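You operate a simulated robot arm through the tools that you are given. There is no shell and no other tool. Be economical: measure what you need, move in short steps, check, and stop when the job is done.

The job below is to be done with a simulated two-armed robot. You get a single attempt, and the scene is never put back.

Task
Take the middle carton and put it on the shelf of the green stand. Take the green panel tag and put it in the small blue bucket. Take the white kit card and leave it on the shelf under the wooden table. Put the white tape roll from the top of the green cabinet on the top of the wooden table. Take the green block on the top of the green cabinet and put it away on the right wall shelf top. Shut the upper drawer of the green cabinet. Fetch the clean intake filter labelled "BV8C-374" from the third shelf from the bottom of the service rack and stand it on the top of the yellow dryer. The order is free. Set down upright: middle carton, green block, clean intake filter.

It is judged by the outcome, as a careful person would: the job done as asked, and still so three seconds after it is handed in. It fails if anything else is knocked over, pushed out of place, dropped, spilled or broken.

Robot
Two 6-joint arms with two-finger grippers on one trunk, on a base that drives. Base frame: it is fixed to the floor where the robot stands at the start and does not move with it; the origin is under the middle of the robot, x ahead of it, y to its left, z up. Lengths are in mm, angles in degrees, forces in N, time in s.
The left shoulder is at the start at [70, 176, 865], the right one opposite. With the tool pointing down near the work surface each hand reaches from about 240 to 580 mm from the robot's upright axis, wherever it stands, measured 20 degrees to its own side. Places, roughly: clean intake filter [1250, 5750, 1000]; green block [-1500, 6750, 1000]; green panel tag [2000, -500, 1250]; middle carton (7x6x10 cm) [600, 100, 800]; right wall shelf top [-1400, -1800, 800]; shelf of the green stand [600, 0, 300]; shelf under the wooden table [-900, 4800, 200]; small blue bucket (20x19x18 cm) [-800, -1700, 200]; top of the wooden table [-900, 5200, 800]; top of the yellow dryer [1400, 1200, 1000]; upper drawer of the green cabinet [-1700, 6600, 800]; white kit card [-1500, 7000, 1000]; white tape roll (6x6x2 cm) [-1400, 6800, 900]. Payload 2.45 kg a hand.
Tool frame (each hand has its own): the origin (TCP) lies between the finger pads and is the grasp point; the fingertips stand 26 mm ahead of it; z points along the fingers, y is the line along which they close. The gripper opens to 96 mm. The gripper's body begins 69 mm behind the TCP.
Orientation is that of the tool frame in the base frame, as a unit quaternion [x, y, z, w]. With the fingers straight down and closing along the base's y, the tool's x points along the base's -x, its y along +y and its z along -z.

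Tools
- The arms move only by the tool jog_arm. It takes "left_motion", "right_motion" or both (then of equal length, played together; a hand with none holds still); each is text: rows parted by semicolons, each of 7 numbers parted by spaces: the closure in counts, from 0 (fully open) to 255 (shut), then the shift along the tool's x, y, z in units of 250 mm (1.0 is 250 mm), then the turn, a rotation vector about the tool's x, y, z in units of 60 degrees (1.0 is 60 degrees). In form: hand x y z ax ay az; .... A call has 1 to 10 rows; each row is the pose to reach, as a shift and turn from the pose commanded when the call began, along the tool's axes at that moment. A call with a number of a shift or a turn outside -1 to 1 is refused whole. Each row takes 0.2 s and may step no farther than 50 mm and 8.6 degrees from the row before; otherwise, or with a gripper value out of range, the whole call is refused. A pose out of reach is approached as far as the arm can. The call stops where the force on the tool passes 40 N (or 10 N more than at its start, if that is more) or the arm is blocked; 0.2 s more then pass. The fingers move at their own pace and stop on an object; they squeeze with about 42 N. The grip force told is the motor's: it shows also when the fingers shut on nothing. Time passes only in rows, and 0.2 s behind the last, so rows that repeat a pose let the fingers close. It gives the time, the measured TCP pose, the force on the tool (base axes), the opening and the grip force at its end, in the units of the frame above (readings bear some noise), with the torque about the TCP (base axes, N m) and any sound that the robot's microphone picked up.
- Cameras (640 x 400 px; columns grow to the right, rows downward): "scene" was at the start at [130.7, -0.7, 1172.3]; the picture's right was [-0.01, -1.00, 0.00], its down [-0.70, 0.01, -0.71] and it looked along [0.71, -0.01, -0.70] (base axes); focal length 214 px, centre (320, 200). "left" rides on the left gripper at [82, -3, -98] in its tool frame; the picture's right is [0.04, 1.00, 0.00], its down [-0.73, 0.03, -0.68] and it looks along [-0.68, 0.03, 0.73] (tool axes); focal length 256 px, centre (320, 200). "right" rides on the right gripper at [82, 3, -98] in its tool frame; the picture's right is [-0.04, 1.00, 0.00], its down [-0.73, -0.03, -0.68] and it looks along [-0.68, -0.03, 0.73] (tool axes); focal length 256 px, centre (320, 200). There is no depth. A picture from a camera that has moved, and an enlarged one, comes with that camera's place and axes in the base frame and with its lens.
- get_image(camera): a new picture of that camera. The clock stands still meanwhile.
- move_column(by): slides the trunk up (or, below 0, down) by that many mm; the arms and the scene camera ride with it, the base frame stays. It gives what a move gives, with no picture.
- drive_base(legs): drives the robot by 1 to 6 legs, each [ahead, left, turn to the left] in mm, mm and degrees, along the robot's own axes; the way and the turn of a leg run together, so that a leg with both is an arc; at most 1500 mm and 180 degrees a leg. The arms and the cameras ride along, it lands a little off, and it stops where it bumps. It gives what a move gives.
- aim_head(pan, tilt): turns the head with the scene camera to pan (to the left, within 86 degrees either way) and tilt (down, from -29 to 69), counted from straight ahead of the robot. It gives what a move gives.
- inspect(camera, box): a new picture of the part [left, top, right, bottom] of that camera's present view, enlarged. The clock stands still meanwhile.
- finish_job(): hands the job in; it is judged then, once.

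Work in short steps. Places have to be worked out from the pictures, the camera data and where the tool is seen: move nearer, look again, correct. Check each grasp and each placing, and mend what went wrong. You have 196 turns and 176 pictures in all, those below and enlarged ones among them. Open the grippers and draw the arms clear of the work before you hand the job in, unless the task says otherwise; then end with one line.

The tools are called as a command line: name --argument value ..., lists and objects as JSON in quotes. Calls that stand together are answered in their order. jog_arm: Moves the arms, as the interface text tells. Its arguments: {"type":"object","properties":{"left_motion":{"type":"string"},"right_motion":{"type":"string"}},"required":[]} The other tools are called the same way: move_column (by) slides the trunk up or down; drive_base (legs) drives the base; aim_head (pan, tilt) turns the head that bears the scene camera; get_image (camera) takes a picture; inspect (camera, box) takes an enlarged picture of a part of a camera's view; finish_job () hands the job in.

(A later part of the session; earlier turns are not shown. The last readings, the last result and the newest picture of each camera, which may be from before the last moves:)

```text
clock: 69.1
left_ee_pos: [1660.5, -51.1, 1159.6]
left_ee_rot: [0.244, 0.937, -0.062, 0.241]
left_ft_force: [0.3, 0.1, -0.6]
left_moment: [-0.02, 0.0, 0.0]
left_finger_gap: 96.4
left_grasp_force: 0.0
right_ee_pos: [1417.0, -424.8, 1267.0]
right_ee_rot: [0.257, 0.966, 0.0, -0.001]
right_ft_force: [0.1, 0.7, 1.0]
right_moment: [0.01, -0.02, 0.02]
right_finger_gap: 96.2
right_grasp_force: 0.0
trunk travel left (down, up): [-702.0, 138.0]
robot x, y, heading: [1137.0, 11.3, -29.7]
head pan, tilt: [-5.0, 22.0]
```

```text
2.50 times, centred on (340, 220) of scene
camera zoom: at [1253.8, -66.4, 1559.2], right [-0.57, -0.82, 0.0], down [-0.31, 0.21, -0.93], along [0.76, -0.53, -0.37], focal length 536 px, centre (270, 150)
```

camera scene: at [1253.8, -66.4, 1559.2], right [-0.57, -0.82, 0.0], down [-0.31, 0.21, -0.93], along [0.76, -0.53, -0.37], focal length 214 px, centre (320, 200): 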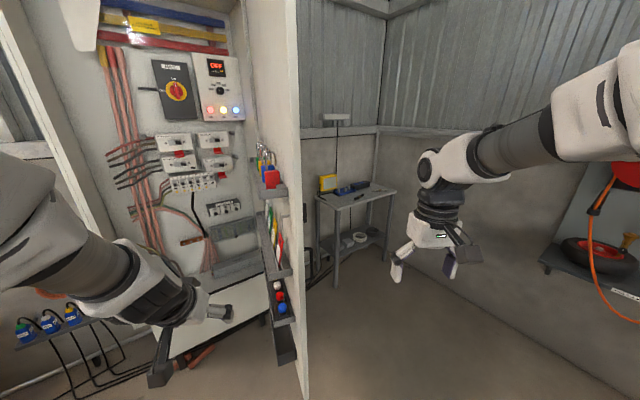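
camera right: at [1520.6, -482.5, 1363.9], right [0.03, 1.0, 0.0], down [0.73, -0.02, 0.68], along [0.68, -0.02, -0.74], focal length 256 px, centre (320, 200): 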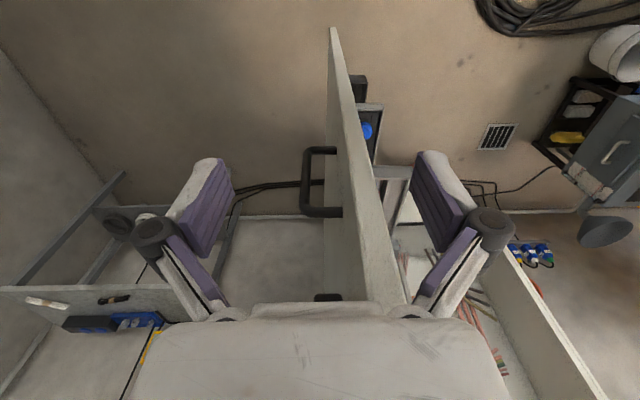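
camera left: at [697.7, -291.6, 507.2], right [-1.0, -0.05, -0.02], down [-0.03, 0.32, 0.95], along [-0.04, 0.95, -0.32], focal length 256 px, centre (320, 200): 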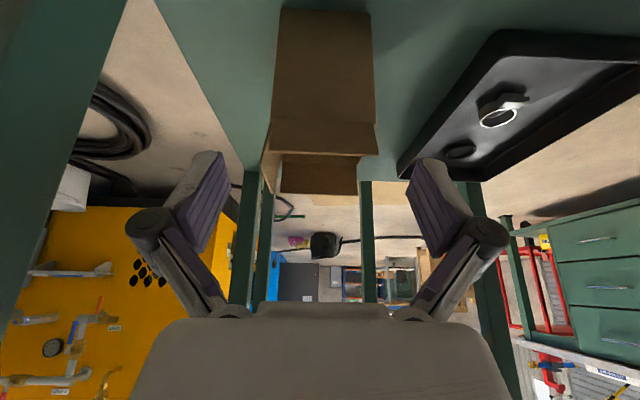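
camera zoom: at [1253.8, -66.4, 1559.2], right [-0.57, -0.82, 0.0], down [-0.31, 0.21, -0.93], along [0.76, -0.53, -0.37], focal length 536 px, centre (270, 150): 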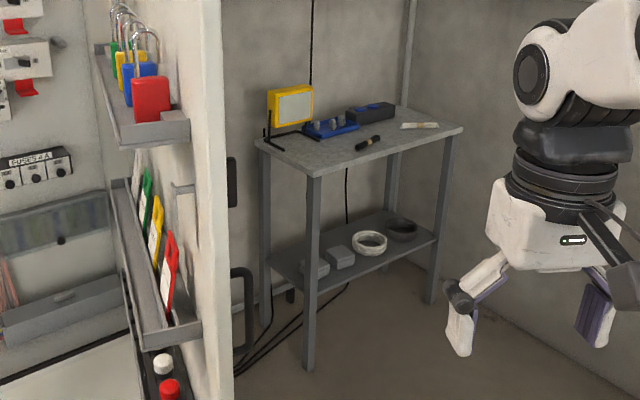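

Comparing the views shows a mistake: my right hand nudged the open panel door while I slid left. Its free edge was at y≈-552 and is now at about -290. I'll swing it back. First I move left, clear of it, and level the right tool.

drive_base --legs '[[-145, 251, 0]]'

jog_arm --right_motion "0 0 0 0 0 -0.125 0; 0 -0.05 0 0 0 -0.25 0; 0 -0.12 0 0 0 -0.375 0; 0 -0.2 0 0 0 -0.5 0; 0 -0.3 0 0 0 -0.625 0; 0 -0.4 0 0 0 -0.75 0; 0 -0.5 0 0 0 -0.875 0; 0 -0.6 0 0 0 -0.99 0; 0 -0.6 0 0 0 -0.99 0"

get_image --camera "scene"

```text
clock: 71.1
left_ee_pos: [1661.6, 238.1, 1158.4]
left_ee_rot: [0.247, 0.936, -0.063, 0.241]
left_ft_force: [-0.3, -0.1, -0.1]
left_moment: [0.04, 0.0, -0.02]
left_finger_gap: 95.9
left_grasp_force: 0.0
right_ee_pos: [1417.2, -137.4, 1266.3]
right_ee_rot: [0.259, 0.966, 0.001, 0.0]
right_ft_force: [0.0, 0.2, -1.3]
right_moment: [0.02, 0.0, -0.02]
right_finger_gap: 95.8
right_grasp_force: 0.0
trunk travel left (down, up): [-702.0, 138.0]
robot x, y, heading: [1139.1, 298.5, -30.2]
head pan, tilt: [-5.0, 22.0]
```

```text
clock: 73.1
left_ee_pos: [1661.5, 239.4, 1159.4]
left_ee_rot: [0.247, 0.937, -0.064, 0.24]
left_ft_force: [0.2, -0.9, -0.5]
left_moment: [-0.05, 0.02, 0.0]
left_finger_gap: 96.0
left_grasp_force: 0.2
right_ee_pos: [1546.1, -211.6, 1267.9]
right_ee_rot: [0.225, 0.839, -0.128, 0.478]
right_ft_force: [-0.9, -0.2, 0.0]
right_moment: [-0.03, 0.01, -0.02]
right_finger_gap: 95.9
right_grasp_force: 0.0
right hand out of reach, approached as far as the arm can: row 1, 2, 3, 4, 5, 6, 7
trunk travel left (down, up): [-702.0, 138.0]
robot x, y, heading: [1136.6, 305.8, -30.1]
head pan, tilt: [-5.0, 22.0]
```

```text
144 pictures are left
camera scene: at [1255.0, 224.5, 1559.3], right [-0.57, -0.82, 0.0], down [-0.31, 0.21, -0.93], along [0.76, -0.53, -0.37], focal length 214 px, centre (320, 200)
```

scene: 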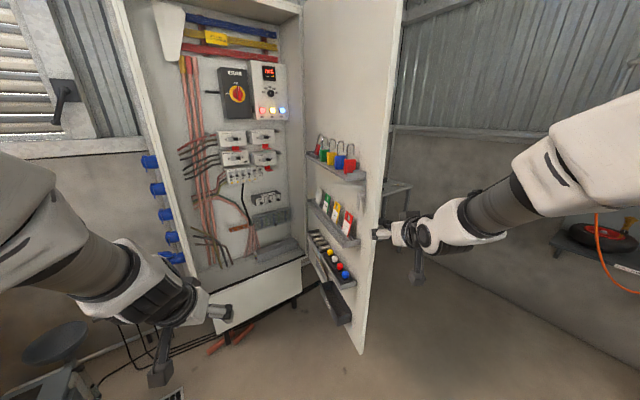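

inspect --camera "scene" --box '[290, 130, 390, 260]'

get_image --camera "right"

```text
3.08 times, centred on (340, 195) of scene
camera zoom: at [1255.0, 224.5, 1559.3], right [-0.57, -0.82, 0.0], down [-0.31, 0.21, -0.93], along [0.76, -0.53, -0.37], focal length 660 px, centre (258, 215)
```

zoom: 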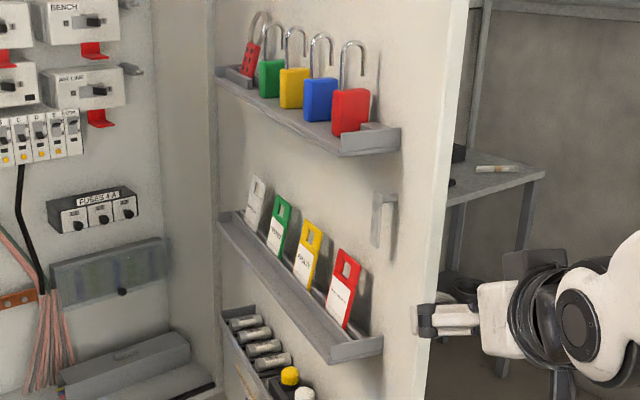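

```text
142 pictures are left
camera right: at [1438.5, -147.8, 1245.7], right [0.52, 0.85, 0.04], down [-0.2, 0.08, 0.98], along [0.83, -0.51, 0.21], focal length 256 px, centre (320, 200)
```

right: 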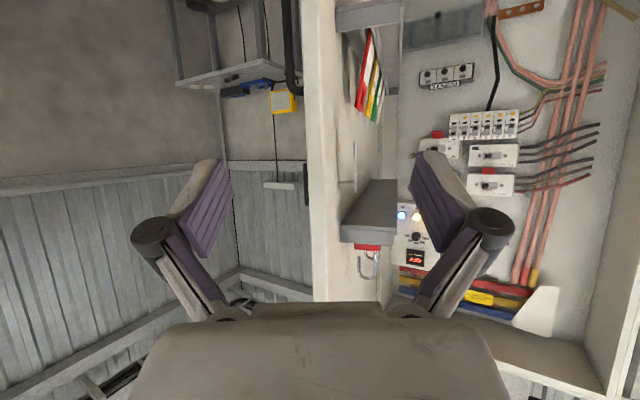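

The view is now clear: the green tag is second in the middle tray, and the door's edge centre is at about (1633, -265). I straddle the door edge with the open right hand by driving 100 mm ahead.

drive_base --legs '[[100, 0, 0]]'

get_image --camera "right"

```text
clock: 74.2
left_ee_pos: [1746.9, 190.0, 1159.6]
left_ee_rot: [0.247, 0.936, -0.063, 0.241]
left_ft_force: [-0.2, -0.4, -0.4]
left_moment: [-0.01, 0.01, -0.03]
left_finger_gap: 95.9
left_grasp_force: 0.1
right_ee_pos: [1630.6, -262.2, 1269.1]
right_ee_rot: [0.226, 0.839, -0.128, 0.479]
right_ft_force: [-0.4, -1.2, 0.5]
right_moment: [-0.05, -0.03, -0.02]
right_finger_gap: 96.3
right_grasp_force: 0.1
trunk travel left (down, up): [-702.0, 138.0]
robot x, y, heading: [1224.5, 252.1, -30.0]
head pan, tilt: [-5.0, 22.0]
```

```text
141 pictures are left
camera right: at [1523.6, -197.8, 1246.1], right [0.52, 0.85, 0.04], down [-0.2, 0.08, 0.98], along [0.83, -0.51, 0.21], focal length 256 px, centre (320, 200)
```

right: 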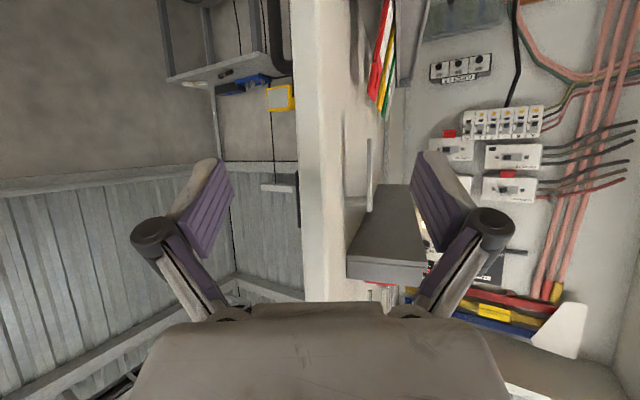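

The edge is still about 60 mm ahead of the fingertips, so I advance 80 mm more.

drive_base --legs '[[80, 0, 0]]'

get_image --camera "right"

inspect --camera "scene" --box '[290, 130, 450, 290]'

```text
clock: 75.3
left_ee_pos: [1817.7, 149.4, 1159.1]
left_ee_rot: [0.247, 0.937, -0.065, 0.24]
left_ft_force: [0.3, -0.1, -0.3]
left_moment: [-0.02, 0.01, 0.0]
left_finger_gap: 95.9
left_grasp_force: 0.0
right_ee_pos: [1702.5, -302.4, 1267.1]
right_ee_rot: [0.225, 0.839, -0.129, 0.478]
right_ft_force: [-0.6, -0.2, -0.1]
right_moment: [-0.01, 0.03, -0.03]
right_finger_gap: 95.9
right_grasp_force: 0.0
trunk travel left (down, up): [-702.0, 138.0]
robot x, y, heading: [1297.2, 213.5, -29.8]
head pan, tilt: [-5.0, 22.0]
```

```text
140 pictures are left
camera right: at [1595.5, -237.9, 1245.5], right [0.52, 0.85, 0.03], down [-0.2, 0.08, 0.98], along [0.83, -0.51, 0.21], focal length 256 px, centre (320, 200)
```

right: 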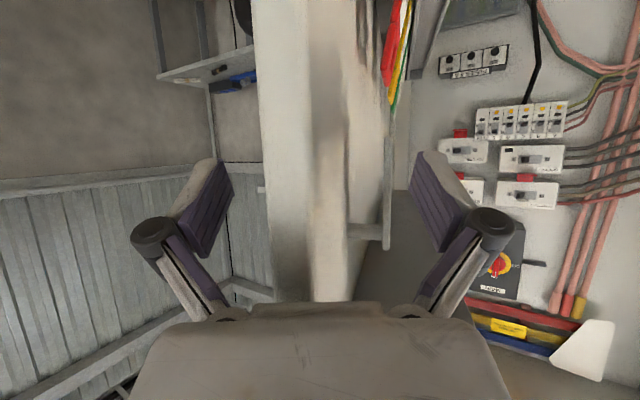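

```text
2.50 times, centred on (370, 210) of scene
camera zoom: at [1412.6, 134.3, 1559.1], right [-0.57, -0.82, 0.0], down [-0.31, 0.21, -0.93], along [0.76, -0.53, -0.38], focal length 536 px, centre (195, 175)
```

zoom: 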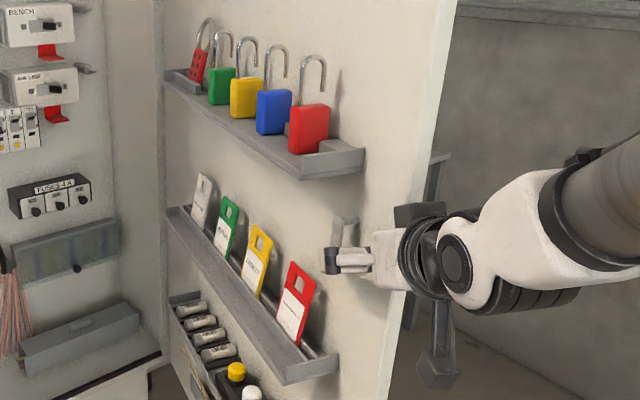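

The fingers straddle the edge, with about 60 mm of slack on the inner side. I advance 12 mm and slide in world -y by 270 mm to swing the door back.

drive_base --legs '[[12, 0, 0], [135, -234, 0]]'

get_image --camera "scene"

get_image --camera "right"

```text
clock: 76.5
left_ee_pos: [1825.6, 126.0, 1159.9]
left_ee_rot: [0.248, 0.936, -0.065, 0.241]
left_ft_force: [-0.8, 0.0, -0.2]
left_moment: [-0.02, -0.01, -0.01]
left_finger_gap: 96.1
left_grasp_force: 0.0
right_ee_pos: [1705.7, -322.5, 1264.1]
right_ee_rot: [0.228, 0.842, -0.129, 0.471]
right_ft_force: [-7.5, 3.5, 1.2]
right_moment: [-0.37, -0.51, -0.09]
right_finger_gap: 95.9
right_grasp_force: 0.0
trunk travel left (down, up): [-702.0, 138.0]
robot x, y, heading: [1303.3, 186.6, -30.1]
head pan, tilt: [-5.0, 22.0]
stopped in leg 2: the force on the tool passed its limit at 46 N (the readings are from after the stop); the commanded pose is now the measured one
```

```text
138 pictures are left
camera scene: at [1419.1, 113.6, 1559.6], right [-0.58, -0.82, 0.0], down [-0.31, 0.21, -0.93], along [0.76, -0.53, -0.37], focal length 214 px, centre (320, 200)
```

scene: 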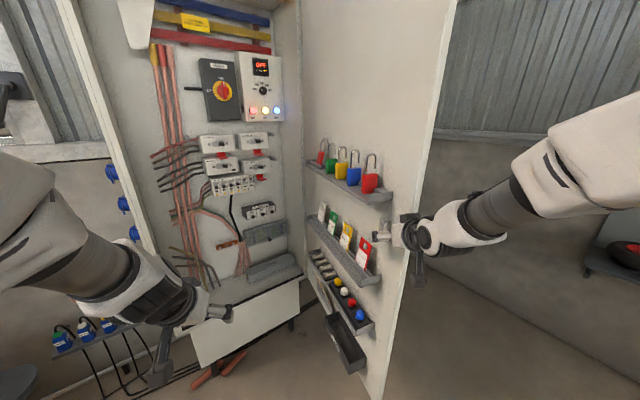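

```text
137 pictures are left
camera right: at [1599.2, -258.0, 1243.7], right [0.52, 0.85, 0.03], down [-0.18, 0.07, 0.98], along [0.83, -0.52, 0.2], focal length 256 px, centre (320, 200)
```

right: 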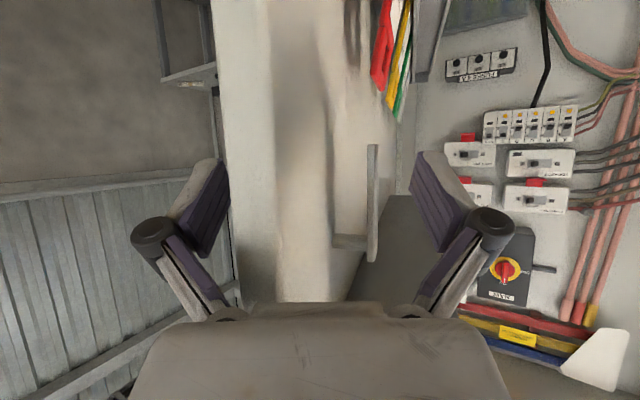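

An impact pushed the door only part of the way, so I must push more slowly. I use fine arm steps in world -y with the inner finger on the door's bracket.

jog_arm --right_motion "0 -0.0105 -0.0345 0.0173 0 0 0; 0 -0.021 -0.069 0.0346 0 0 0; 0 -0.0315 -0.1035 0.0519 0 0 0; 0 -0.042 -0.138 0.0692 0 0 0; 0 -0.0525 -0.1725 0.0865 0 0 0; 0 -0.063 -0.207 0.1038 0 0 0; 0 -0.0735 -0.2415 0.1211 0 0 0; 0 -0.084 -0.276 0.1384 0 0 0; 0 -0.0945 -0.3105 0.1557 0 0 0; 0 -0.105 -0.345 0.173 0 0 0"

get_image --camera "right"

```text
clock: 77.7
left_ee_pos: [1820.9, 121.3, 1162.6]
left_ee_rot: [0.249, 0.935, -0.063, 0.243]
left_ft_force: [0.3, -0.3, 0.3]
left_moment: [-0.01, 0.02, -0.02]
left_finger_gap: 96.3
left_grasp_force: 0.1
right_ee_pos: [1696.7, -373.7, 1263.2]
right_ee_rot: [0.233, 0.84, -0.126, 0.473]
right_ft_force: [-26.9, 3.5, 3.8]
right_moment: [-0.2, -2.12, 0.15]
right_finger_gap: 96.1
right_grasp_force: 0.2
trunk travel left (down, up): [-702.0, 138.0]
robot x, y, heading: [1300.6, 189.3, -30.4]
head pan, tilt: [-5.0, 22.0]
stopped in row 5 (right hand): the force on the tool passed its limit at 43 N (the readings are from after the stop); the commanded pose is now the measured one
```

```text
136 pictures are left
camera right: at [1590.5, -308.1, 1243.3], right [0.53, 0.85, 0.04], down [-0.19, 0.07, 0.98], along [0.83, -0.52, 0.2], focal length 256 px, centre (320, 200)
```

right: 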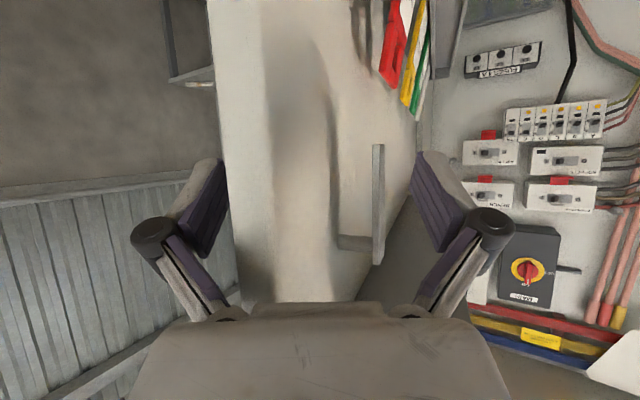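

The outer fingertip was pressing on the edge face and dragging it. I back off 30 mm, shift 50 mm outward and advance again so that the inner finger does the pushing.

jog_arm --right_motion "0 0.03 0 -0.05 0 0 0; 0 0.063 0 -0.102 0 0 0; 0 0.063 -0.1 -0.102 0 0 0; 0 0.063 -0.2 -0.102 0 0 0; 0 0.03 -0.2 -0.05 0 0 0; 0 0 -0.2 0 0 0 0; 0 -0.035 -0.2 0.058 0 0 0; 0 -0.035 -0.2 0.058 0 0 0"

get_image --camera "right"

```text
clock: 79.3
left_ee_pos: [1816.3, 119.8, 1164.9]
left_ee_rot: [0.251, 0.935, -0.063, 0.244]
left_ft_force: [-0.7, 0.2, 0.0]
left_moment: [0.04, 0.0, 0.01]
left_finger_gap: 96.2
left_grasp_force: 0.1
right_ee_pos: [1677.4, -425.9, 1259.8]
right_ee_rot: [0.234, 0.842, -0.122, 0.47]
right_ft_force: [-38.8, 3.4, 1.4]
right_moment: [-0.08, -3.05, 1.22]
right_finger_gap: 96.0
right_grasp_force: 0.0
trunk travel left (down, up): [-702.0, 138.0]
robot x, y, heading: [1301.3, 187.5, -30.6]
head pan, tilt: [-5.0, 22.0]
stopped in row 8 (right hand): the force on the tool passed its limit at 45 N (the readings are from after the stop); the commanded pose is now the measured one
```

```text
135 pictures are left
camera right: at [1571.0, -358.6, 1241.0], right [0.53, 0.85, 0.05], down [-0.18, 0.06, 0.98], along [0.83, -0.53, 0.19], focal length 256 px, centre (320, 200)
```

right: 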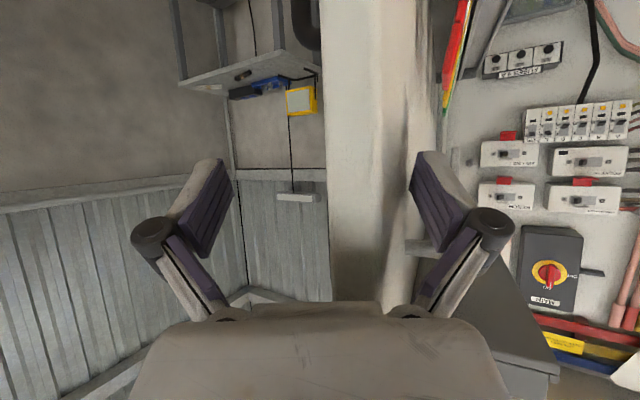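

The inner fingertip now bears frontally on the bracket. I back off 10 mm and push sideways in small steps.

jog_arm --right_motion "0 0.021 0 -0.034 0 0 0; 0 0.021 -0.03 -0.034 0 0 0; 0 0.021 -0.06 -0.034 0 0 0; 0 0.021 -0.09 -0.034 0 0 0; 0 0.021 -0.12 -0.034 0 0 0; 0 0.021 -0.15 -0.034 0 0 0; 0 0.021 -0.18 -0.034 0 0 0; 0 0.021 -0.21 -0.034 0 0 0; 0 0.021 -0.24 -0.034 0 0 0"

get_image --camera "right"

get_image --camera "scene"

```text
clock: 81.3
left_ee_pos: [1825.5, 119.8, 1159.3]
left_ee_rot: [0.25, 0.936, -0.064, 0.24]
left_ft_force: [0.0, 0.2, -0.2]
left_moment: [-0.03, -0.03, 0.02]
left_finger_gap: 95.9
left_grasp_force: 0.1
right_ee_pos: [1651.0, -470.5, 1256.0]
right_ee_rot: [0.232, 0.845, -0.124, 0.466]
right_ft_force: [-0.1, -0.1, -0.6]
right_moment: [-0.02, -0.02, 0.03]
right_finger_gap: 96.1
right_grasp_force: 0.1
trunk travel left (down, up): [-702.0, 138.0]
robot x, y, heading: [1303.7, 191.4, -30.4]
head pan, tilt: [-5.0, 22.0]
```

```text
134 pictures are left
camera right: at [1544.0, -405.1, 1237.9], right [0.52, 0.85, 0.04], down [-0.18, 0.06, 0.98], along [0.83, -0.52, 0.18], focal length 256 px, centre (320, 200)
```

right: 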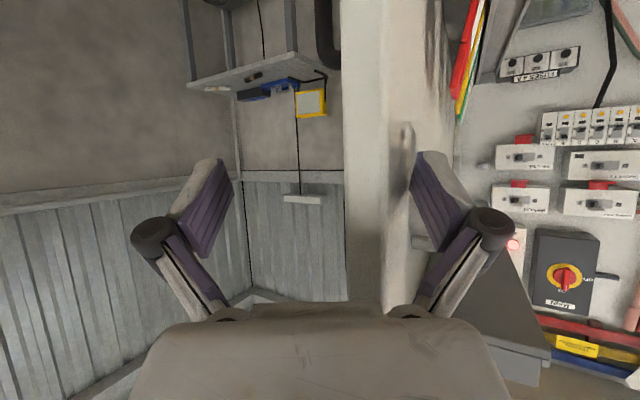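

```text
133 pictures are left
camera scene: at [1419.0, 107.8, 1559.2], right [-0.58, -0.81, 0.0], down [-0.3, 0.22, -0.93], along [0.76, -0.54, -0.37], focal length 214 px, centre (320, 200)
```

scene: 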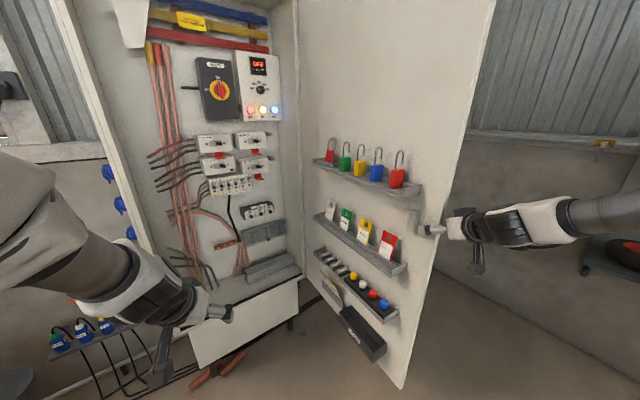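

The door is swinging back properly; its edge is now at about y -470. I push another 80 mm in world -y.

jog_arm --right_motion "0 -0.0105 -0.0345 0.0173 0 0 0; 0 -0.021 -0.069 0.0346 0 0 0; 0 -0.0315 -0.1035 0.0519 0 0 0; 0 -0.042 -0.138 0.0692 0 0 0; 0 -0.0525 -0.1725 0.0865 0 0 0; 0 -0.063 -0.207 0.1038 0 0 0; 0 -0.0735 -0.2415 0.1211 0 0 0; 0 -0.084 -0.276 0.1384 0 0 0"

get_image --camera "scene"

get_image --camera "right"

```text
clock: 83.1
left_ee_pos: [1826.9, 120.7, 1160.2]
left_ee_rot: [0.25, 0.936, -0.065, 0.24]
left_ft_force: [-0.3, -0.1, -0.7]
left_moment: [-0.03, 0.04, -0.01]
left_finger_gap: 95.8
left_grasp_force: 0.2
right_ee_pos: [1652.0, -551.5, 1253.7]
right_ee_rot: [0.232, 0.844, -0.123, 0.467]
right_ft_force: [0.0, -0.5, -1.0]
right_moment: [0.03, -0.03, 0.02]
right_finger_gap: 96.0
right_grasp_force: 0.2
trunk travel left (down, up): [-702.0, 138.0]
robot x, y, heading: [1300.6, 187.4, -30.5]
head pan, tilt: [-5.0, 22.0]
```

```text
132 pictures are left
camera scene: at [1419.6, 107.9, 1559.2], right [-0.58, -0.81, 0.0], down [-0.31, 0.22, -0.93], along [0.76, -0.54, -0.38], focal length 214 px, centre (320, 200)
```

scene: 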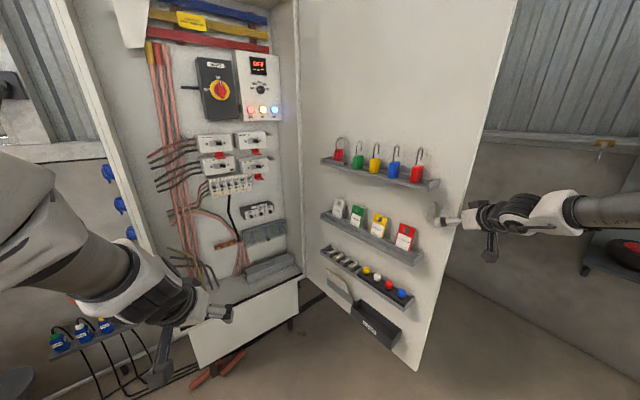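

```text
131 pictures are left
camera right: at [1545.0, -486.1, 1236.6], right [0.52, 0.85, 0.04], down [-0.18, 0.06, 0.98], along [0.83, -0.52, 0.18], focal length 256 px, centre (320, 200)
```

right: 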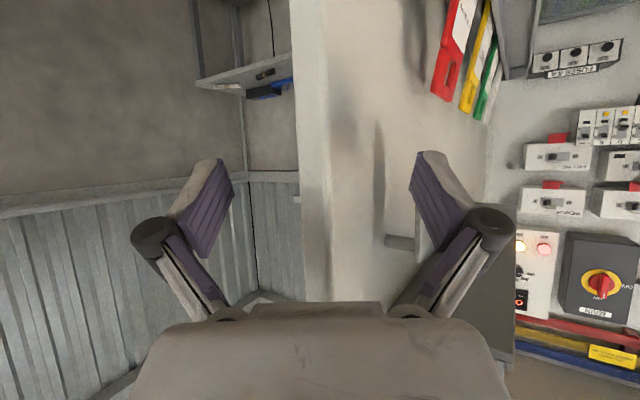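

The door edge reads as about (1648, -560), within a degree of where it stood originally. I retreat the hand 60 mm and zoom in on the tags.

jog_arm --right_motion "0 0.06 0.03 -0.1 0 0 0; 0 0.125 0.06 -0.2 0 0 0; 0 0.19 0.1 -0.3 0 0 0; 0 0.19 0.1 -0.3 0 0 0"

inspect --camera "scene" --box '[310, 180, 430, 280]'

get_image --camera "left"

```text
clock: 84.1
left_ee_pos: [1827.4, 121.6, 1159.2]
left_ee_rot: [0.249, 0.936, -0.063, 0.241]
left_ft_force: [0.0, 0.9, 0.2]
left_moment: [-0.01, 0.02, -0.01]
left_finger_gap: 96.2
left_grasp_force: 0.1
right_ee_pos: [1604.6, -488.6, 1246.5]
right_ee_rot: [0.231, 0.845, -0.124, 0.466]
right_ft_force: [0.7, 0.6, -0.3]
right_moment: [-0.01, -0.03, 0.02]
right_finger_gap: 95.9
right_grasp_force: 0.0
right hand out of reach, approached as far as the arm can: row 3, 4
trunk travel left (down, up): [-702.0, 138.0]
robot x, y, heading: [1301.4, 188.3, -30.3]
head pan, tilt: [-5.0, 22.0]
```

```text
4.00 times, centred on (370, 230) of scene
camera zoom: at [1420.0, 108.5, 1559.2], right [-0.58, -0.81, 0.0], down [-0.31, 0.22, -0.93], along [0.76, -0.54, -0.38], focal length 858 px, centre (120, 80)
```

zoom: 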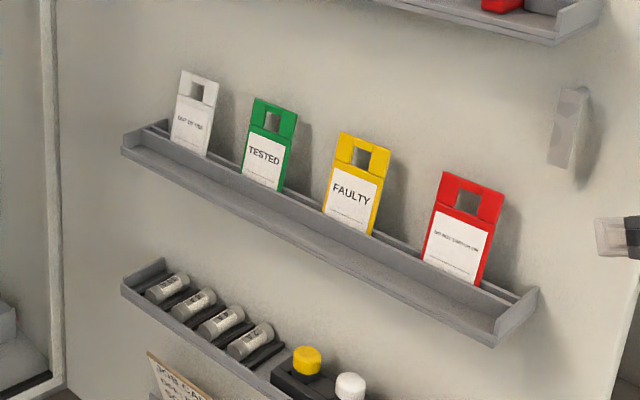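

```text
129 pictures are left
camera left: at [1722.1, 178.0, 1207.0], right [0.47, 0.88, -0.02], down [0.29, -0.13, 0.95], along [0.84, -0.45, -0.32], focal length 256 px, centre (320, 200)
```

left: 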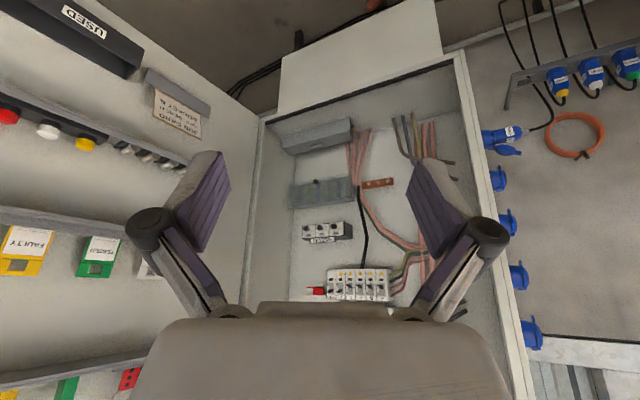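

Two cameras agree that the green "TESTED" tag is centred near (1983, -476, 1157), about 54 mm wide, with over 50 mm to its neighbours. I'll turn to face the door squarely, bring the right hand inward and stand off about 150 mm.

drive_base --legs '[[-101, 173, 0], [0, 0, -54]]'

jog_arm --right_motion "0 0 0.16 0 0 0 0; 0 0 0.32 0 0 0 0; 0 0 0.48 0 0 0 0; 0 0 0.64 0 0 0 0; 0 0 0.8 0 0 0 0; 0 0 0.8 0 0 0 0"

drive_base --legs '[[156, 837, 0]]'

get_image --camera "right"

get_image --camera "scene"

```text
clock: 88.1
left_ee_pos: [1553.0, -76.6, 1160.3]
left_ee_rot: [0.65, 0.717, -0.167, 0.185]
left_ft_force: [-0.5, -0.5, 0.5]
left_moment: [0.01, 0.02, -0.03]
left_finger_gap: 95.9
left_grasp_force: 0.1
right_ee_pos: [927.5, -249.5, 1245.9]
right_ee_rot: [0.592, 0.646, -0.322, 0.359]
right_ft_force: [0.4, 1.1, 0.4]
right_moment: [0.0, 0.02, 0.0]
right_finger_gap: 95.8
right_grasp_force: 0.1
trunk travel left (down, up): [-702.0, 138.0]
robot x, y, heading: [1302.1, 386.9, -84.9]
head pan, tilt: [-5.0, 22.0]
```

```text
clock: 89.5
left_ee_pos: [1551.0, -76.7, 1160.5]
left_ee_rot: [0.651, 0.717, -0.167, 0.185]
left_ft_force: [-0.5, -0.2, -0.1]
left_moment: [0.05, 0.0, 0.0]
left_finger_gap: 95.9
left_grasp_force: 0.0
right_ee_pos: [1126.1, -234.3, 1247.5]
right_ee_rot: [0.592, 0.646, -0.322, 0.358]
right_ft_force: [-0.5, 0.6, -0.3]
right_moment: [0.03, -0.01, 0.05]
right_finger_gap: 96.1
right_grasp_force: 0.0
trunk travel left (down, up): [-702.0, 138.0]
robot x, y, heading: [1300.5, 389.7, -84.7]
head pan, tilt: [-5.0, 22.0]
```

```text
clock: 93.7
left_ee_pos: [2348.8, -148.0, 1164.8]
left_ee_rot: [0.65, 0.718, -0.161, 0.191]
left_ft_force: [-0.3, 0.1, 0.0]
left_moment: [-0.01, -0.02, 0.02]
left_finger_gap: 96.0
left_grasp_force: 0.1
right_ee_pos: [1922.9, -307.5, 1244.6]
right_ee_rot: [0.593, 0.644, -0.316, 0.366]
right_ft_force: [-0.5, -1.1, 0.9]
right_moment: [-0.03, -0.01, -0.01]
right_finger_gap: 95.8
right_grasp_force: 0.1
trunk travel left (down, up): [-702.0, 138.0]
robot x, y, heading: [2114.8, 315.0, -84.8]
head pan, tilt: [-5.0, 22.0]
stopped in leg 1: the robot was blocked; the commanded pose is now the measured one
```

```text
128 pictures are left
camera right: at [1915.0, -182.7, 1226.4], right [1.0, 0.07, 0.06], down [-0.07, 0.18, 0.98], along [0.06, -0.98, 0.18], focal length 256 px, centre (320, 200)
```

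right: 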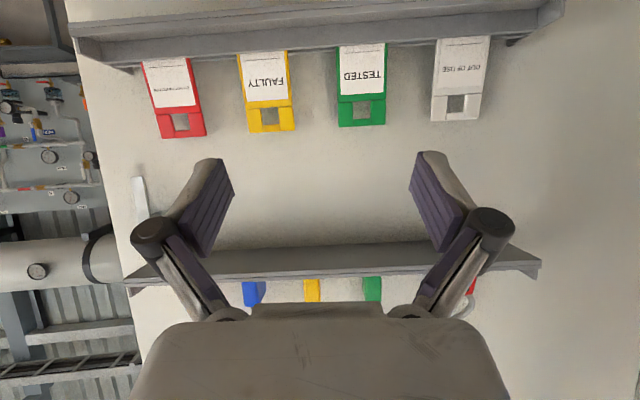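

```text
127 pictures are left
camera scene: at [2092.3, 174.1, 1559.1], right [-1.0, -0.01, -0.02], down [0.01, 0.37, -0.93], along [0.02, -0.93, -0.37], focal length 214 px, centre (320, 200)
```

scene: 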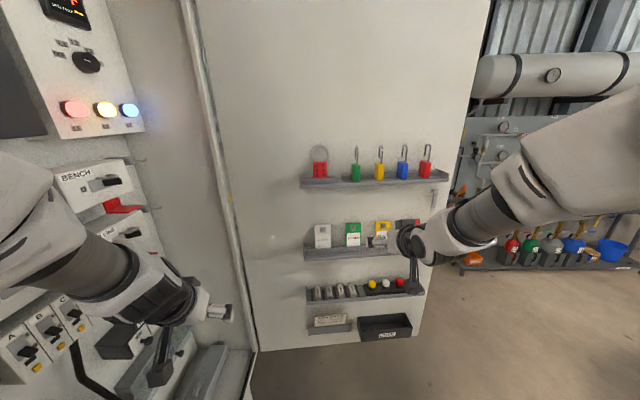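

A block stopped the base at x=2115, but the right hand is in good position. The right camera confirms the tag at (1986, -476, 1157). I move the hand 60 mm along the door and 79 mm down, then check.

jog_arm --right_motion "0 0.09 0.08 0.056 0 0 0; 0 0.18 0.16 0.112 0 0 0; 0 0.267 0.24 0.168 0 0 0; 0 0.267 0.24 0.168 0 0 0"

drive_base --legs '[[80, 0, 0]]'

get_image --camera "right"

get_image --camera "left"

```text
clock: 94.9
left_ee_pos: [2350.5, -148.7, 1165.2]
left_ee_rot: [0.649, 0.718, -0.162, 0.191]
left_ft_force: [-0.1, -0.1, 0.5]
left_moment: [-0.01, 0.0, 0.02]
left_finger_gap: 96.1
left_grasp_force: 0.0
right_ee_pos: [1979.4, -303.6, 1172.9]
right_ee_rot: [0.599, 0.636, -0.314, 0.372]
right_ft_force: [0.1, 0.4, 0.0]
right_moment: [0.02, -0.02, 0.0]
right_finger_gap: 96.2
right_grasp_force: 0.0
trunk travel left (down, up): [-702.0, 138.0]
robot x, y, heading: [2114.8, 315.5, -84.5]
head pan, tilt: [-5.0, 22.0]
stopped in row 4 (right hand): the arm was blocked; the commanded pose is now the measured one
```

```text
clock: 96.0
left_ee_pos: [2376.2, -232.1, 1161.4]
left_ee_rot: [0.65, 0.718, -0.167, 0.185]
left_ft_force: [-0.9, 0.5, 0.3]
left_moment: [0.04, -0.08, 0.02]
left_finger_gap: 96.0
left_grasp_force: 0.0
right_ee_pos: [2006.9, -383.6, 1176.1]
right_ee_rot: [0.597, 0.639, -0.318, 0.366]
right_ft_force: [-1.3, -0.7, -0.3]
right_moment: [0.02, -0.01, 0.03]
right_finger_gap: 95.9
right_grasp_force: 0.0
trunk travel left (down, up): [-702.0, 138.0]
robot x, y, heading: [2128.4, 234.9, -84.7]
head pan, tilt: [-5.0, 22.0]
```

```text
126 pictures are left
camera right: at [1999.8, -259.6, 1156.1], right [1.0, 0.06, 0.06], down [-0.07, 0.18, 0.98], along [0.05, -0.98, 0.19], focal length 256 px, centre (320, 200)
```

right: 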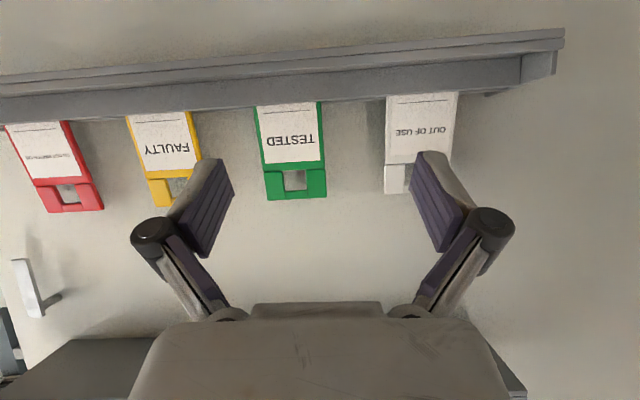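

```text
125 pictures are left
camera left: at [2360.2, -112.7, 1208.8], right [0.99, 0.14, -0.02], down [0.06, -0.31, 0.95], along [0.12, -0.94, -0.31], focal length 256 px, centre (320, 200)
```

left: 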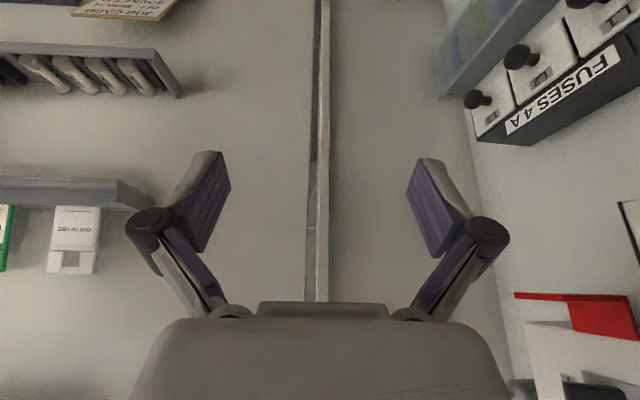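

The tag is 18 mm toward -x of the hand's centre line. I correct the hand sideways and down a little, then creep forward 60 mm with the arm.

jog_arm --right_motion "0 0.017 -0.036 0.01 0 0 0; 0 0.034 -0.072 0.021 0 0 0; 0 -0.01 -0.072 0.09 0 0 0; 0 -0.052 -0.072 0.157 0 0 0; 0 -0.094 -0.072 0.224 0 0 0; 0 -0.094 -0.072 0.224 0 0 0"

get_image --camera "right"

inspect --camera "scene" --box '[290, 180, 450, 280]'

```text
clock: 97.4
left_ee_pos: [2381.1, -232.1, 1159.7]
left_ee_rot: [0.65, 0.718, -0.167, 0.184]
left_ft_force: [-0.3, -0.4, 0.1]
left_moment: [-0.01, -0.01, -0.02]
left_finger_gap: 95.7
left_grasp_force: 0.0
right_ee_pos: [1997.8, -446.1, 1166.2]
right_ee_rot: [0.597, 0.639, -0.32, 0.365]
right_ft_force: [-0.3, -0.3, 0.4]
right_moment: [-0.01, 0.02, -0.03]
right_finger_gap: 95.8
right_grasp_force: 0.0
trunk travel left (down, up): [-702.0, 138.0]
robot x, y, heading: [2126.7, 235.2, -85.0]
head pan, tilt: [-5.0, 22.0]
```

```text
124 pictures are left
camera right: at [1990.9, -321.9, 1146.6], right [1.0, 0.06, 0.06], down [-0.07, 0.18, 0.98], along [0.05, -0.98, 0.19], focal length 256 px, centre (320, 200)
```

right: 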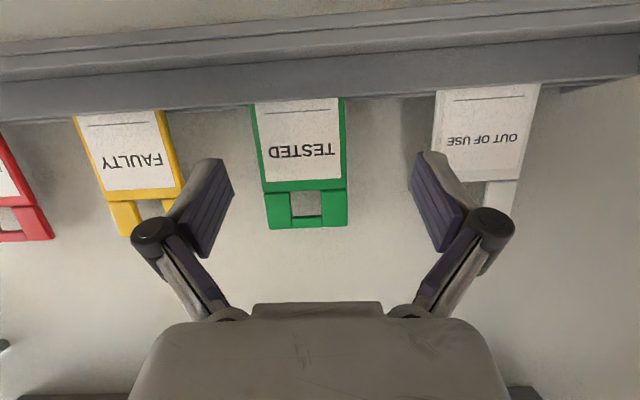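

```text
4.00 times, centred on (370, 230) of scene
camera zoom: at [2131.9, 90.9, 1559.3], right [-1.0, 0.0, 0.0], down [0.0, 0.37, -0.93], along [0.0, -0.93, -0.37], focal length 858 px, centre (120, 80)
```

zoom: 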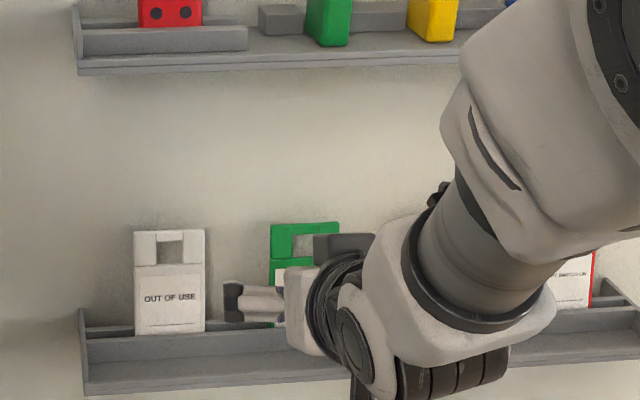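

The tag is 8 mm beyond the fingertips and 11 mm to the left in the image. I shift over, advance 18 mm and close.

jog_arm --right_motion "0 0 -0.044 0 0 0 0; 0 -0.019 -0.044 0.03 0 0 0; 0 -0.038 -0.044 0.061 0 0 0; 60 -0.038 -0.044 0.061 0 0 0; 150 -0.038 -0.044 0.061 0 0 0; 255 -0.038 -0.044 0.061 0 0 0; 255 -0.038 -0.044 0.061 0 0 0; 255 -0.038 -0.044 0.061 0 0 0"

get_image --camera "right"

```text
clock: 99.2
left_ee_pos: [2378.3, -232.1, 1160.0]
left_ee_rot: [0.65, 0.718, -0.168, 0.184]
left_ft_force: [-0.6, 0.3, -0.4]
left_moment: [0.03, -0.02, 0.02]
left_finger_gap: 95.9
left_grasp_force: 0.1
right_ee_pos: [1987.0, -465.7, 1164.7]
right_ee_rot: [0.597, 0.639, -0.32, 0.365]
right_ft_force: [-1.1, -1.3, 2.9]
right_moment: [-0.1, 0.14, 0.07]
right_finger_gap: 55.0
right_grasp_force: 41.4
trunk travel left (down, up): [-702.0, 138.0]
robot x, y, heading: [2124.0, 234.6, -84.8]
head pan, tilt: [-5.0, 22.0]
```

```text
122 pictures are left
camera right: at [1981.1, -341.3, 1146.1], right [1.0, 0.06, 0.06], down [-0.07, 0.18, 0.98], along [0.05, -0.98, 0.19], focal length 256 px, centre (320, 200)
```

right: 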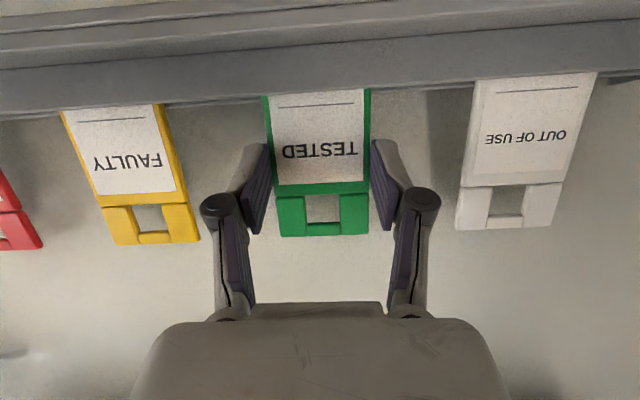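

The tag is gripped at 55 mm. I lift it 60 mm out of the tray and then back the base away.

jog_arm --right_motion "255 -0.05 0 -0.032 0 0 0; 255 -0.1 0 -0.064 0 0 0; 255 -0.15 0 -0.096 0 0 0; 255 -0.203 0 -0.128 0 0 0; 255 -0.203 0 -0.128 0 0 0"

drive_base --legs '[[-150, 0, 0]]'

get_image --camera "right"

aim_head --pan 30 --tilt 35

get_image --camera "scene"

```text
clock: 100.4
left_ee_pos: [2380.0, -232.1, 1160.1]
left_ee_rot: [0.649, 0.719, -0.168, 0.183]
left_ft_force: [-0.1, 0.5, 0.6]
left_moment: [-0.01, -0.04, 0.02]
left_finger_gap: 96.1
left_grasp_force: 0.1
right_ee_pos: [1985.7, -467.0, 1223.4]
right_ee_rot: [0.597, 0.639, -0.32, 0.365]
right_ft_force: [-0.4, 0.3, -0.6]
right_moment: [0.04, -0.02, -0.05]
right_finger_gap: 54.7
right_grasp_force: 41.9
trunk travel left (down, up): [-702.0, 138.0]
robot x, y, heading: [2127.4, 231.5, -84.8]
head pan, tilt: [-5.0, 22.0]
```

```text
clock: 101.2
left_ee_pos: [2375.8, -228.9, 1156.4]
left_ee_rot: [0.652, 0.717, -0.165, 0.182]
left_ft_force: [0.2, 0.2, -0.3]
left_moment: [0.0, 0.02, 0.0]
left_finger_gap: 96.1
left_grasp_force: 0.1
right_ee_pos: [1981.2, -461.7, 1217.9]
right_ee_rot: [0.599, 0.639, -0.318, 0.362]
right_ft_force: [-0.3, 0.5, -0.9]
right_moment: [-0.02, -0.02, 0.0]
right_finger_gap: 54.7
right_grasp_force: 42.1
trunk travel left (down, up): [-702.0, 138.0]
robot x, y, heading: [2123.8, 244.2, -85.1]
head pan, tilt: [-5.0, 22.0]
stopped in leg 1: the robot was blocked; the commanded pose is now the measured one
```

```text
121 pictures are left
camera right: at [1975.2, -336.2, 1200.4], right [1.0, 0.05, 0.06], down [-0.07, 0.17, 0.98], along [0.04, -0.98, 0.18], focal length 256 px, centre (320, 200)
```

right: 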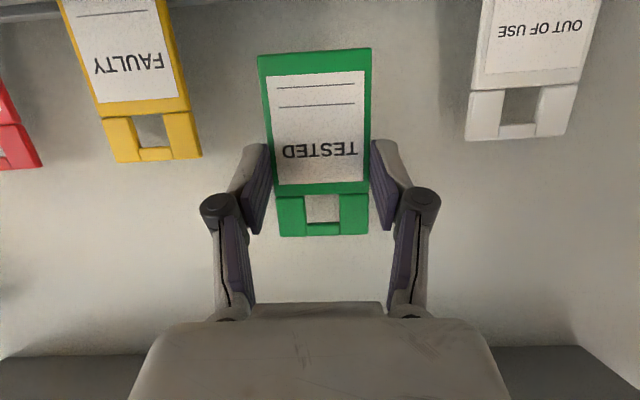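

```text
clock: 102.2
left_ee_pos: [2376.6, -228.8, 1154.6]
left_ee_rot: [0.652, 0.718, -0.165, 0.181]
left_ft_force: [-0.8, 0.6, -0.2]
left_moment: [0.0, 0.03, 0.0]
left_finger_gap: 96.0
left_grasp_force: 0.0
right_ee_pos: [1981.7, -461.5, 1218.8]
right_ee_rot: [0.601, 0.64, -0.317, 0.36]
right_ft_force: [-0.1, 0.2, 0.1]
right_moment: [0.0, 0.03, 0.0]
right_finger_gap: 54.6
right_grasp_force: 41.8
trunk travel left (down, up): [-702.0, 138.0]
robot x, y, heading: [2125.1, 252.7, -85.1]
head pan, tilt: [30.0, 35.0]
```

```text
120 pictures are left
camera scene: at [2180.2, 111.3, 1537.3], right [-0.82, -0.57, -0.01], down [-0.33, 0.48, -0.81], along [0.47, -0.67, -0.58], focal length 214 px, centre (320, 200)
```

scene: 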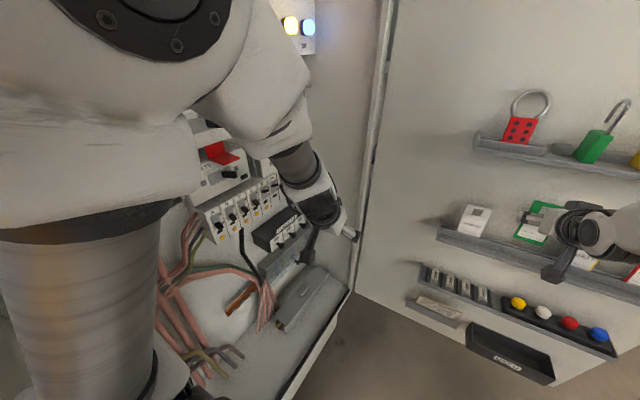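

The tag is out, but backing up is blocked: the left elbow has most likely reached inside the cabinet. I draw the right hand back with the arm, then slide the base right, away from the cabinet.

jog_arm --right_motion "255 0.085 0 -0.135 0 0 0; 255 0.17 0 -0.27 0 0 0; 255 0.256 0 -0.406 0 0 0; 255 0.32 0 -0.51 0 0 0; 255 0.32 0 -0.51 0 0 0"

get_image --camera "right"

```text
clock: 103.4
left_ee_pos: [2376.8, -229.2, 1155.4]
left_ee_rot: [0.651, 0.718, -0.165, 0.181]
left_ft_force: [0.3, -0.6, 0.0]
left_moment: [0.02, -0.02, 0.03]
left_finger_gap: 96.0
left_grasp_force: 0.1
right_ee_pos: [1969.5, -314.8, 1214.9]
right_ee_rot: [0.6, 0.64, -0.318, 0.361]
right_ft_force: [0.3, -0.1, -0.2]
right_moment: [0.02, 0.01, 0.02]
right_finger_gap: 54.5
right_grasp_force: 42.2
trunk travel left (down, up): [-702.0, 138.0]
robot x, y, heading: [2123.6, 247.1, -85.1]
head pan, tilt: [30.0, 35.0]
```

```text
119 pictures are left
camera right: at [1963.9, -190.1, 1197.6], right [1.0, 0.06, 0.06], down [-0.07, 0.17, 0.98], along [0.05, -0.98, 0.18], focal length 256 px, centre (320, 200)
```

right: 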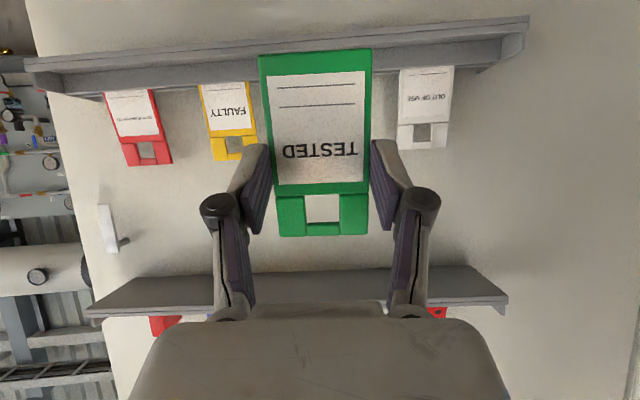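

drive_base --legs '[[0, -250, 0]]'

aim_head --pan 60 --tilt 20

get_image --camera "scene"

```text
clock: 105.2
left_ee_pos: [2128.1, -240.4, 1159.5]
left_ee_rot: [0.65, 0.718, -0.168, 0.183]
left_ft_force: [0.5, -0.7, 0.2]
left_moment: [-0.01, 0.03, -0.01]
left_finger_gap: 96.0
left_grasp_force: 0.1
right_ee_pos: [1722.3, -326.4, 1221.1]
right_ee_rot: [0.599, 0.637, -0.321, 0.363]
right_ft_force: [-0.2, 0.3, 0.1]
right_moment: [-0.01, 0.01, -0.04]
right_finger_gap: 54.9
right_grasp_force: 41.7
trunk travel left (down, up): [-702.0, 138.0]
robot x, y, heading: [1879.9, 225.9, -85.0]
head pan, tilt: [30.0, 35.0]
```

```text
clock: 106.2
left_ee_pos: [2127.8, -240.4, 1159.4]
left_ee_rot: [0.652, 0.716, -0.169, 0.184]
left_ft_force: [0.3, -0.1, -0.5]
left_moment: [0.0, 0.01, -0.02]
left_finger_gap: 96.0
left_grasp_force: 0.0
right_ee_pos: [1721.5, -326.3, 1222.8]
right_ee_rot: [0.599, 0.638, -0.321, 0.363]
right_ft_force: [0.0, 0.3, -0.3]
right_moment: [-0.06, 0.0, 0.02]
right_finger_gap: 55.0
right_grasp_force: 42.2
trunk travel left (down, up): [-702.0, 138.0]
robot x, y, heading: [1877.0, 225.0, -85.1]
head pan, tilt: [60.0, 20.0]
```

```text
118 pictures are left
camera scene: at [1966.3, 137.2, 1562.4], right [-0.42, -0.91, 0.0], down [-0.31, 0.15, -0.94], along [0.85, -0.4, -0.34], focal length 214 px, centre (320, 200)
```

scene: 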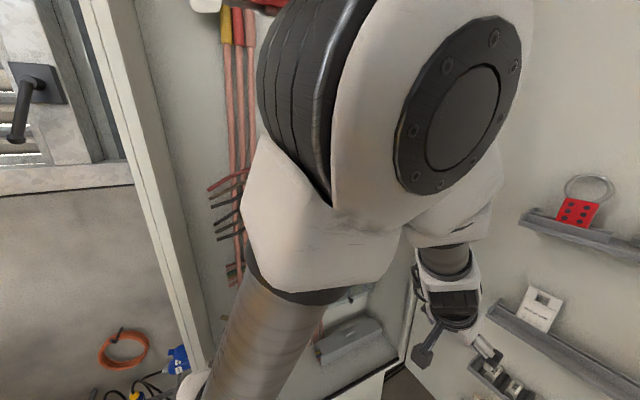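

Clear of the cabinet now. I drive toward the right wall through the gap between stand and door, then turn to face -x and look for the small blue bucket.

drive_base --legs '[[-55, -625, 0], [1120, 0, 0], [0, 0, -95]]'

aim_head --pan 10 --tilt 20

get_image --camera "scene"

```text
clock: 119.0
left_ee_pos: [851.1, -1078.5, 1160.5]
left_ee_rot: [0.968, -0.003, -0.249, -0.001]
left_ft_force: [-1.0, -0.8, 0.0]
left_moment: [0.02, 0.02, 0.0]
left_finger_gap: 96.0
left_grasp_force: 0.0
right_ee_pos: [807.2, -664.7, 1220.9]
right_ee_rot: [0.874, -0.017, -0.486, 0.005]
right_ft_force: [1.1, -0.5, -0.1]
right_moment: [0.01, 0.02, -0.03]
right_finger_gap: 54.7
right_grasp_force: 42.0
trunk travel left (down, up): [-702.0, 138.0]
robot x, y, heading: [1340.3, -880.9, 179.2]
head pan, tilt: [60.0, 20.0]
```

```text
clock: 120.2
left_ee_pos: [850.5, -1077.3, 1159.6]
left_ee_rot: [0.968, -0.002, -0.249, -0.002]
left_ft_force: [-0.2, -0.3, -0.8]
left_moment: [-0.03, -0.02, 0.0]
left_finger_gap: 96.0
left_grasp_force: 0.0
right_ee_pos: [806.3, -663.8, 1220.8]
right_ee_rot: [0.874, -0.017, -0.485, 0.005]
right_ft_force: [-0.4, 0.1, -0.7]
right_moment: [-0.04, -0.01, -0.03]
right_finger_gap: 54.6
right_grasp_force: 42.4
trunk travel left (down, up): [-702.0, 138.0]
robot x, y, heading: [1338.8, -877.0, 179.1]
head pan, tilt: [10.0, 20.0]
```

```text
117 pictures are left
camera scene: at [1196.4, -891.4, 1562.5], right [-0.16, 0.99, 0.0], down [0.34, 0.05, -0.94], along [-0.93, -0.15, -0.34], focal length 214 px, centre (320, 200)
```

scene: 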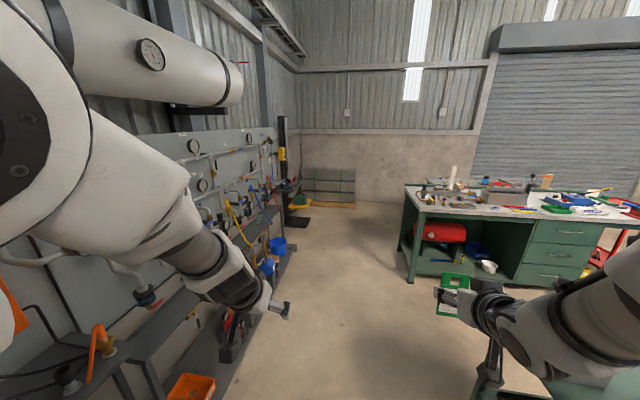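

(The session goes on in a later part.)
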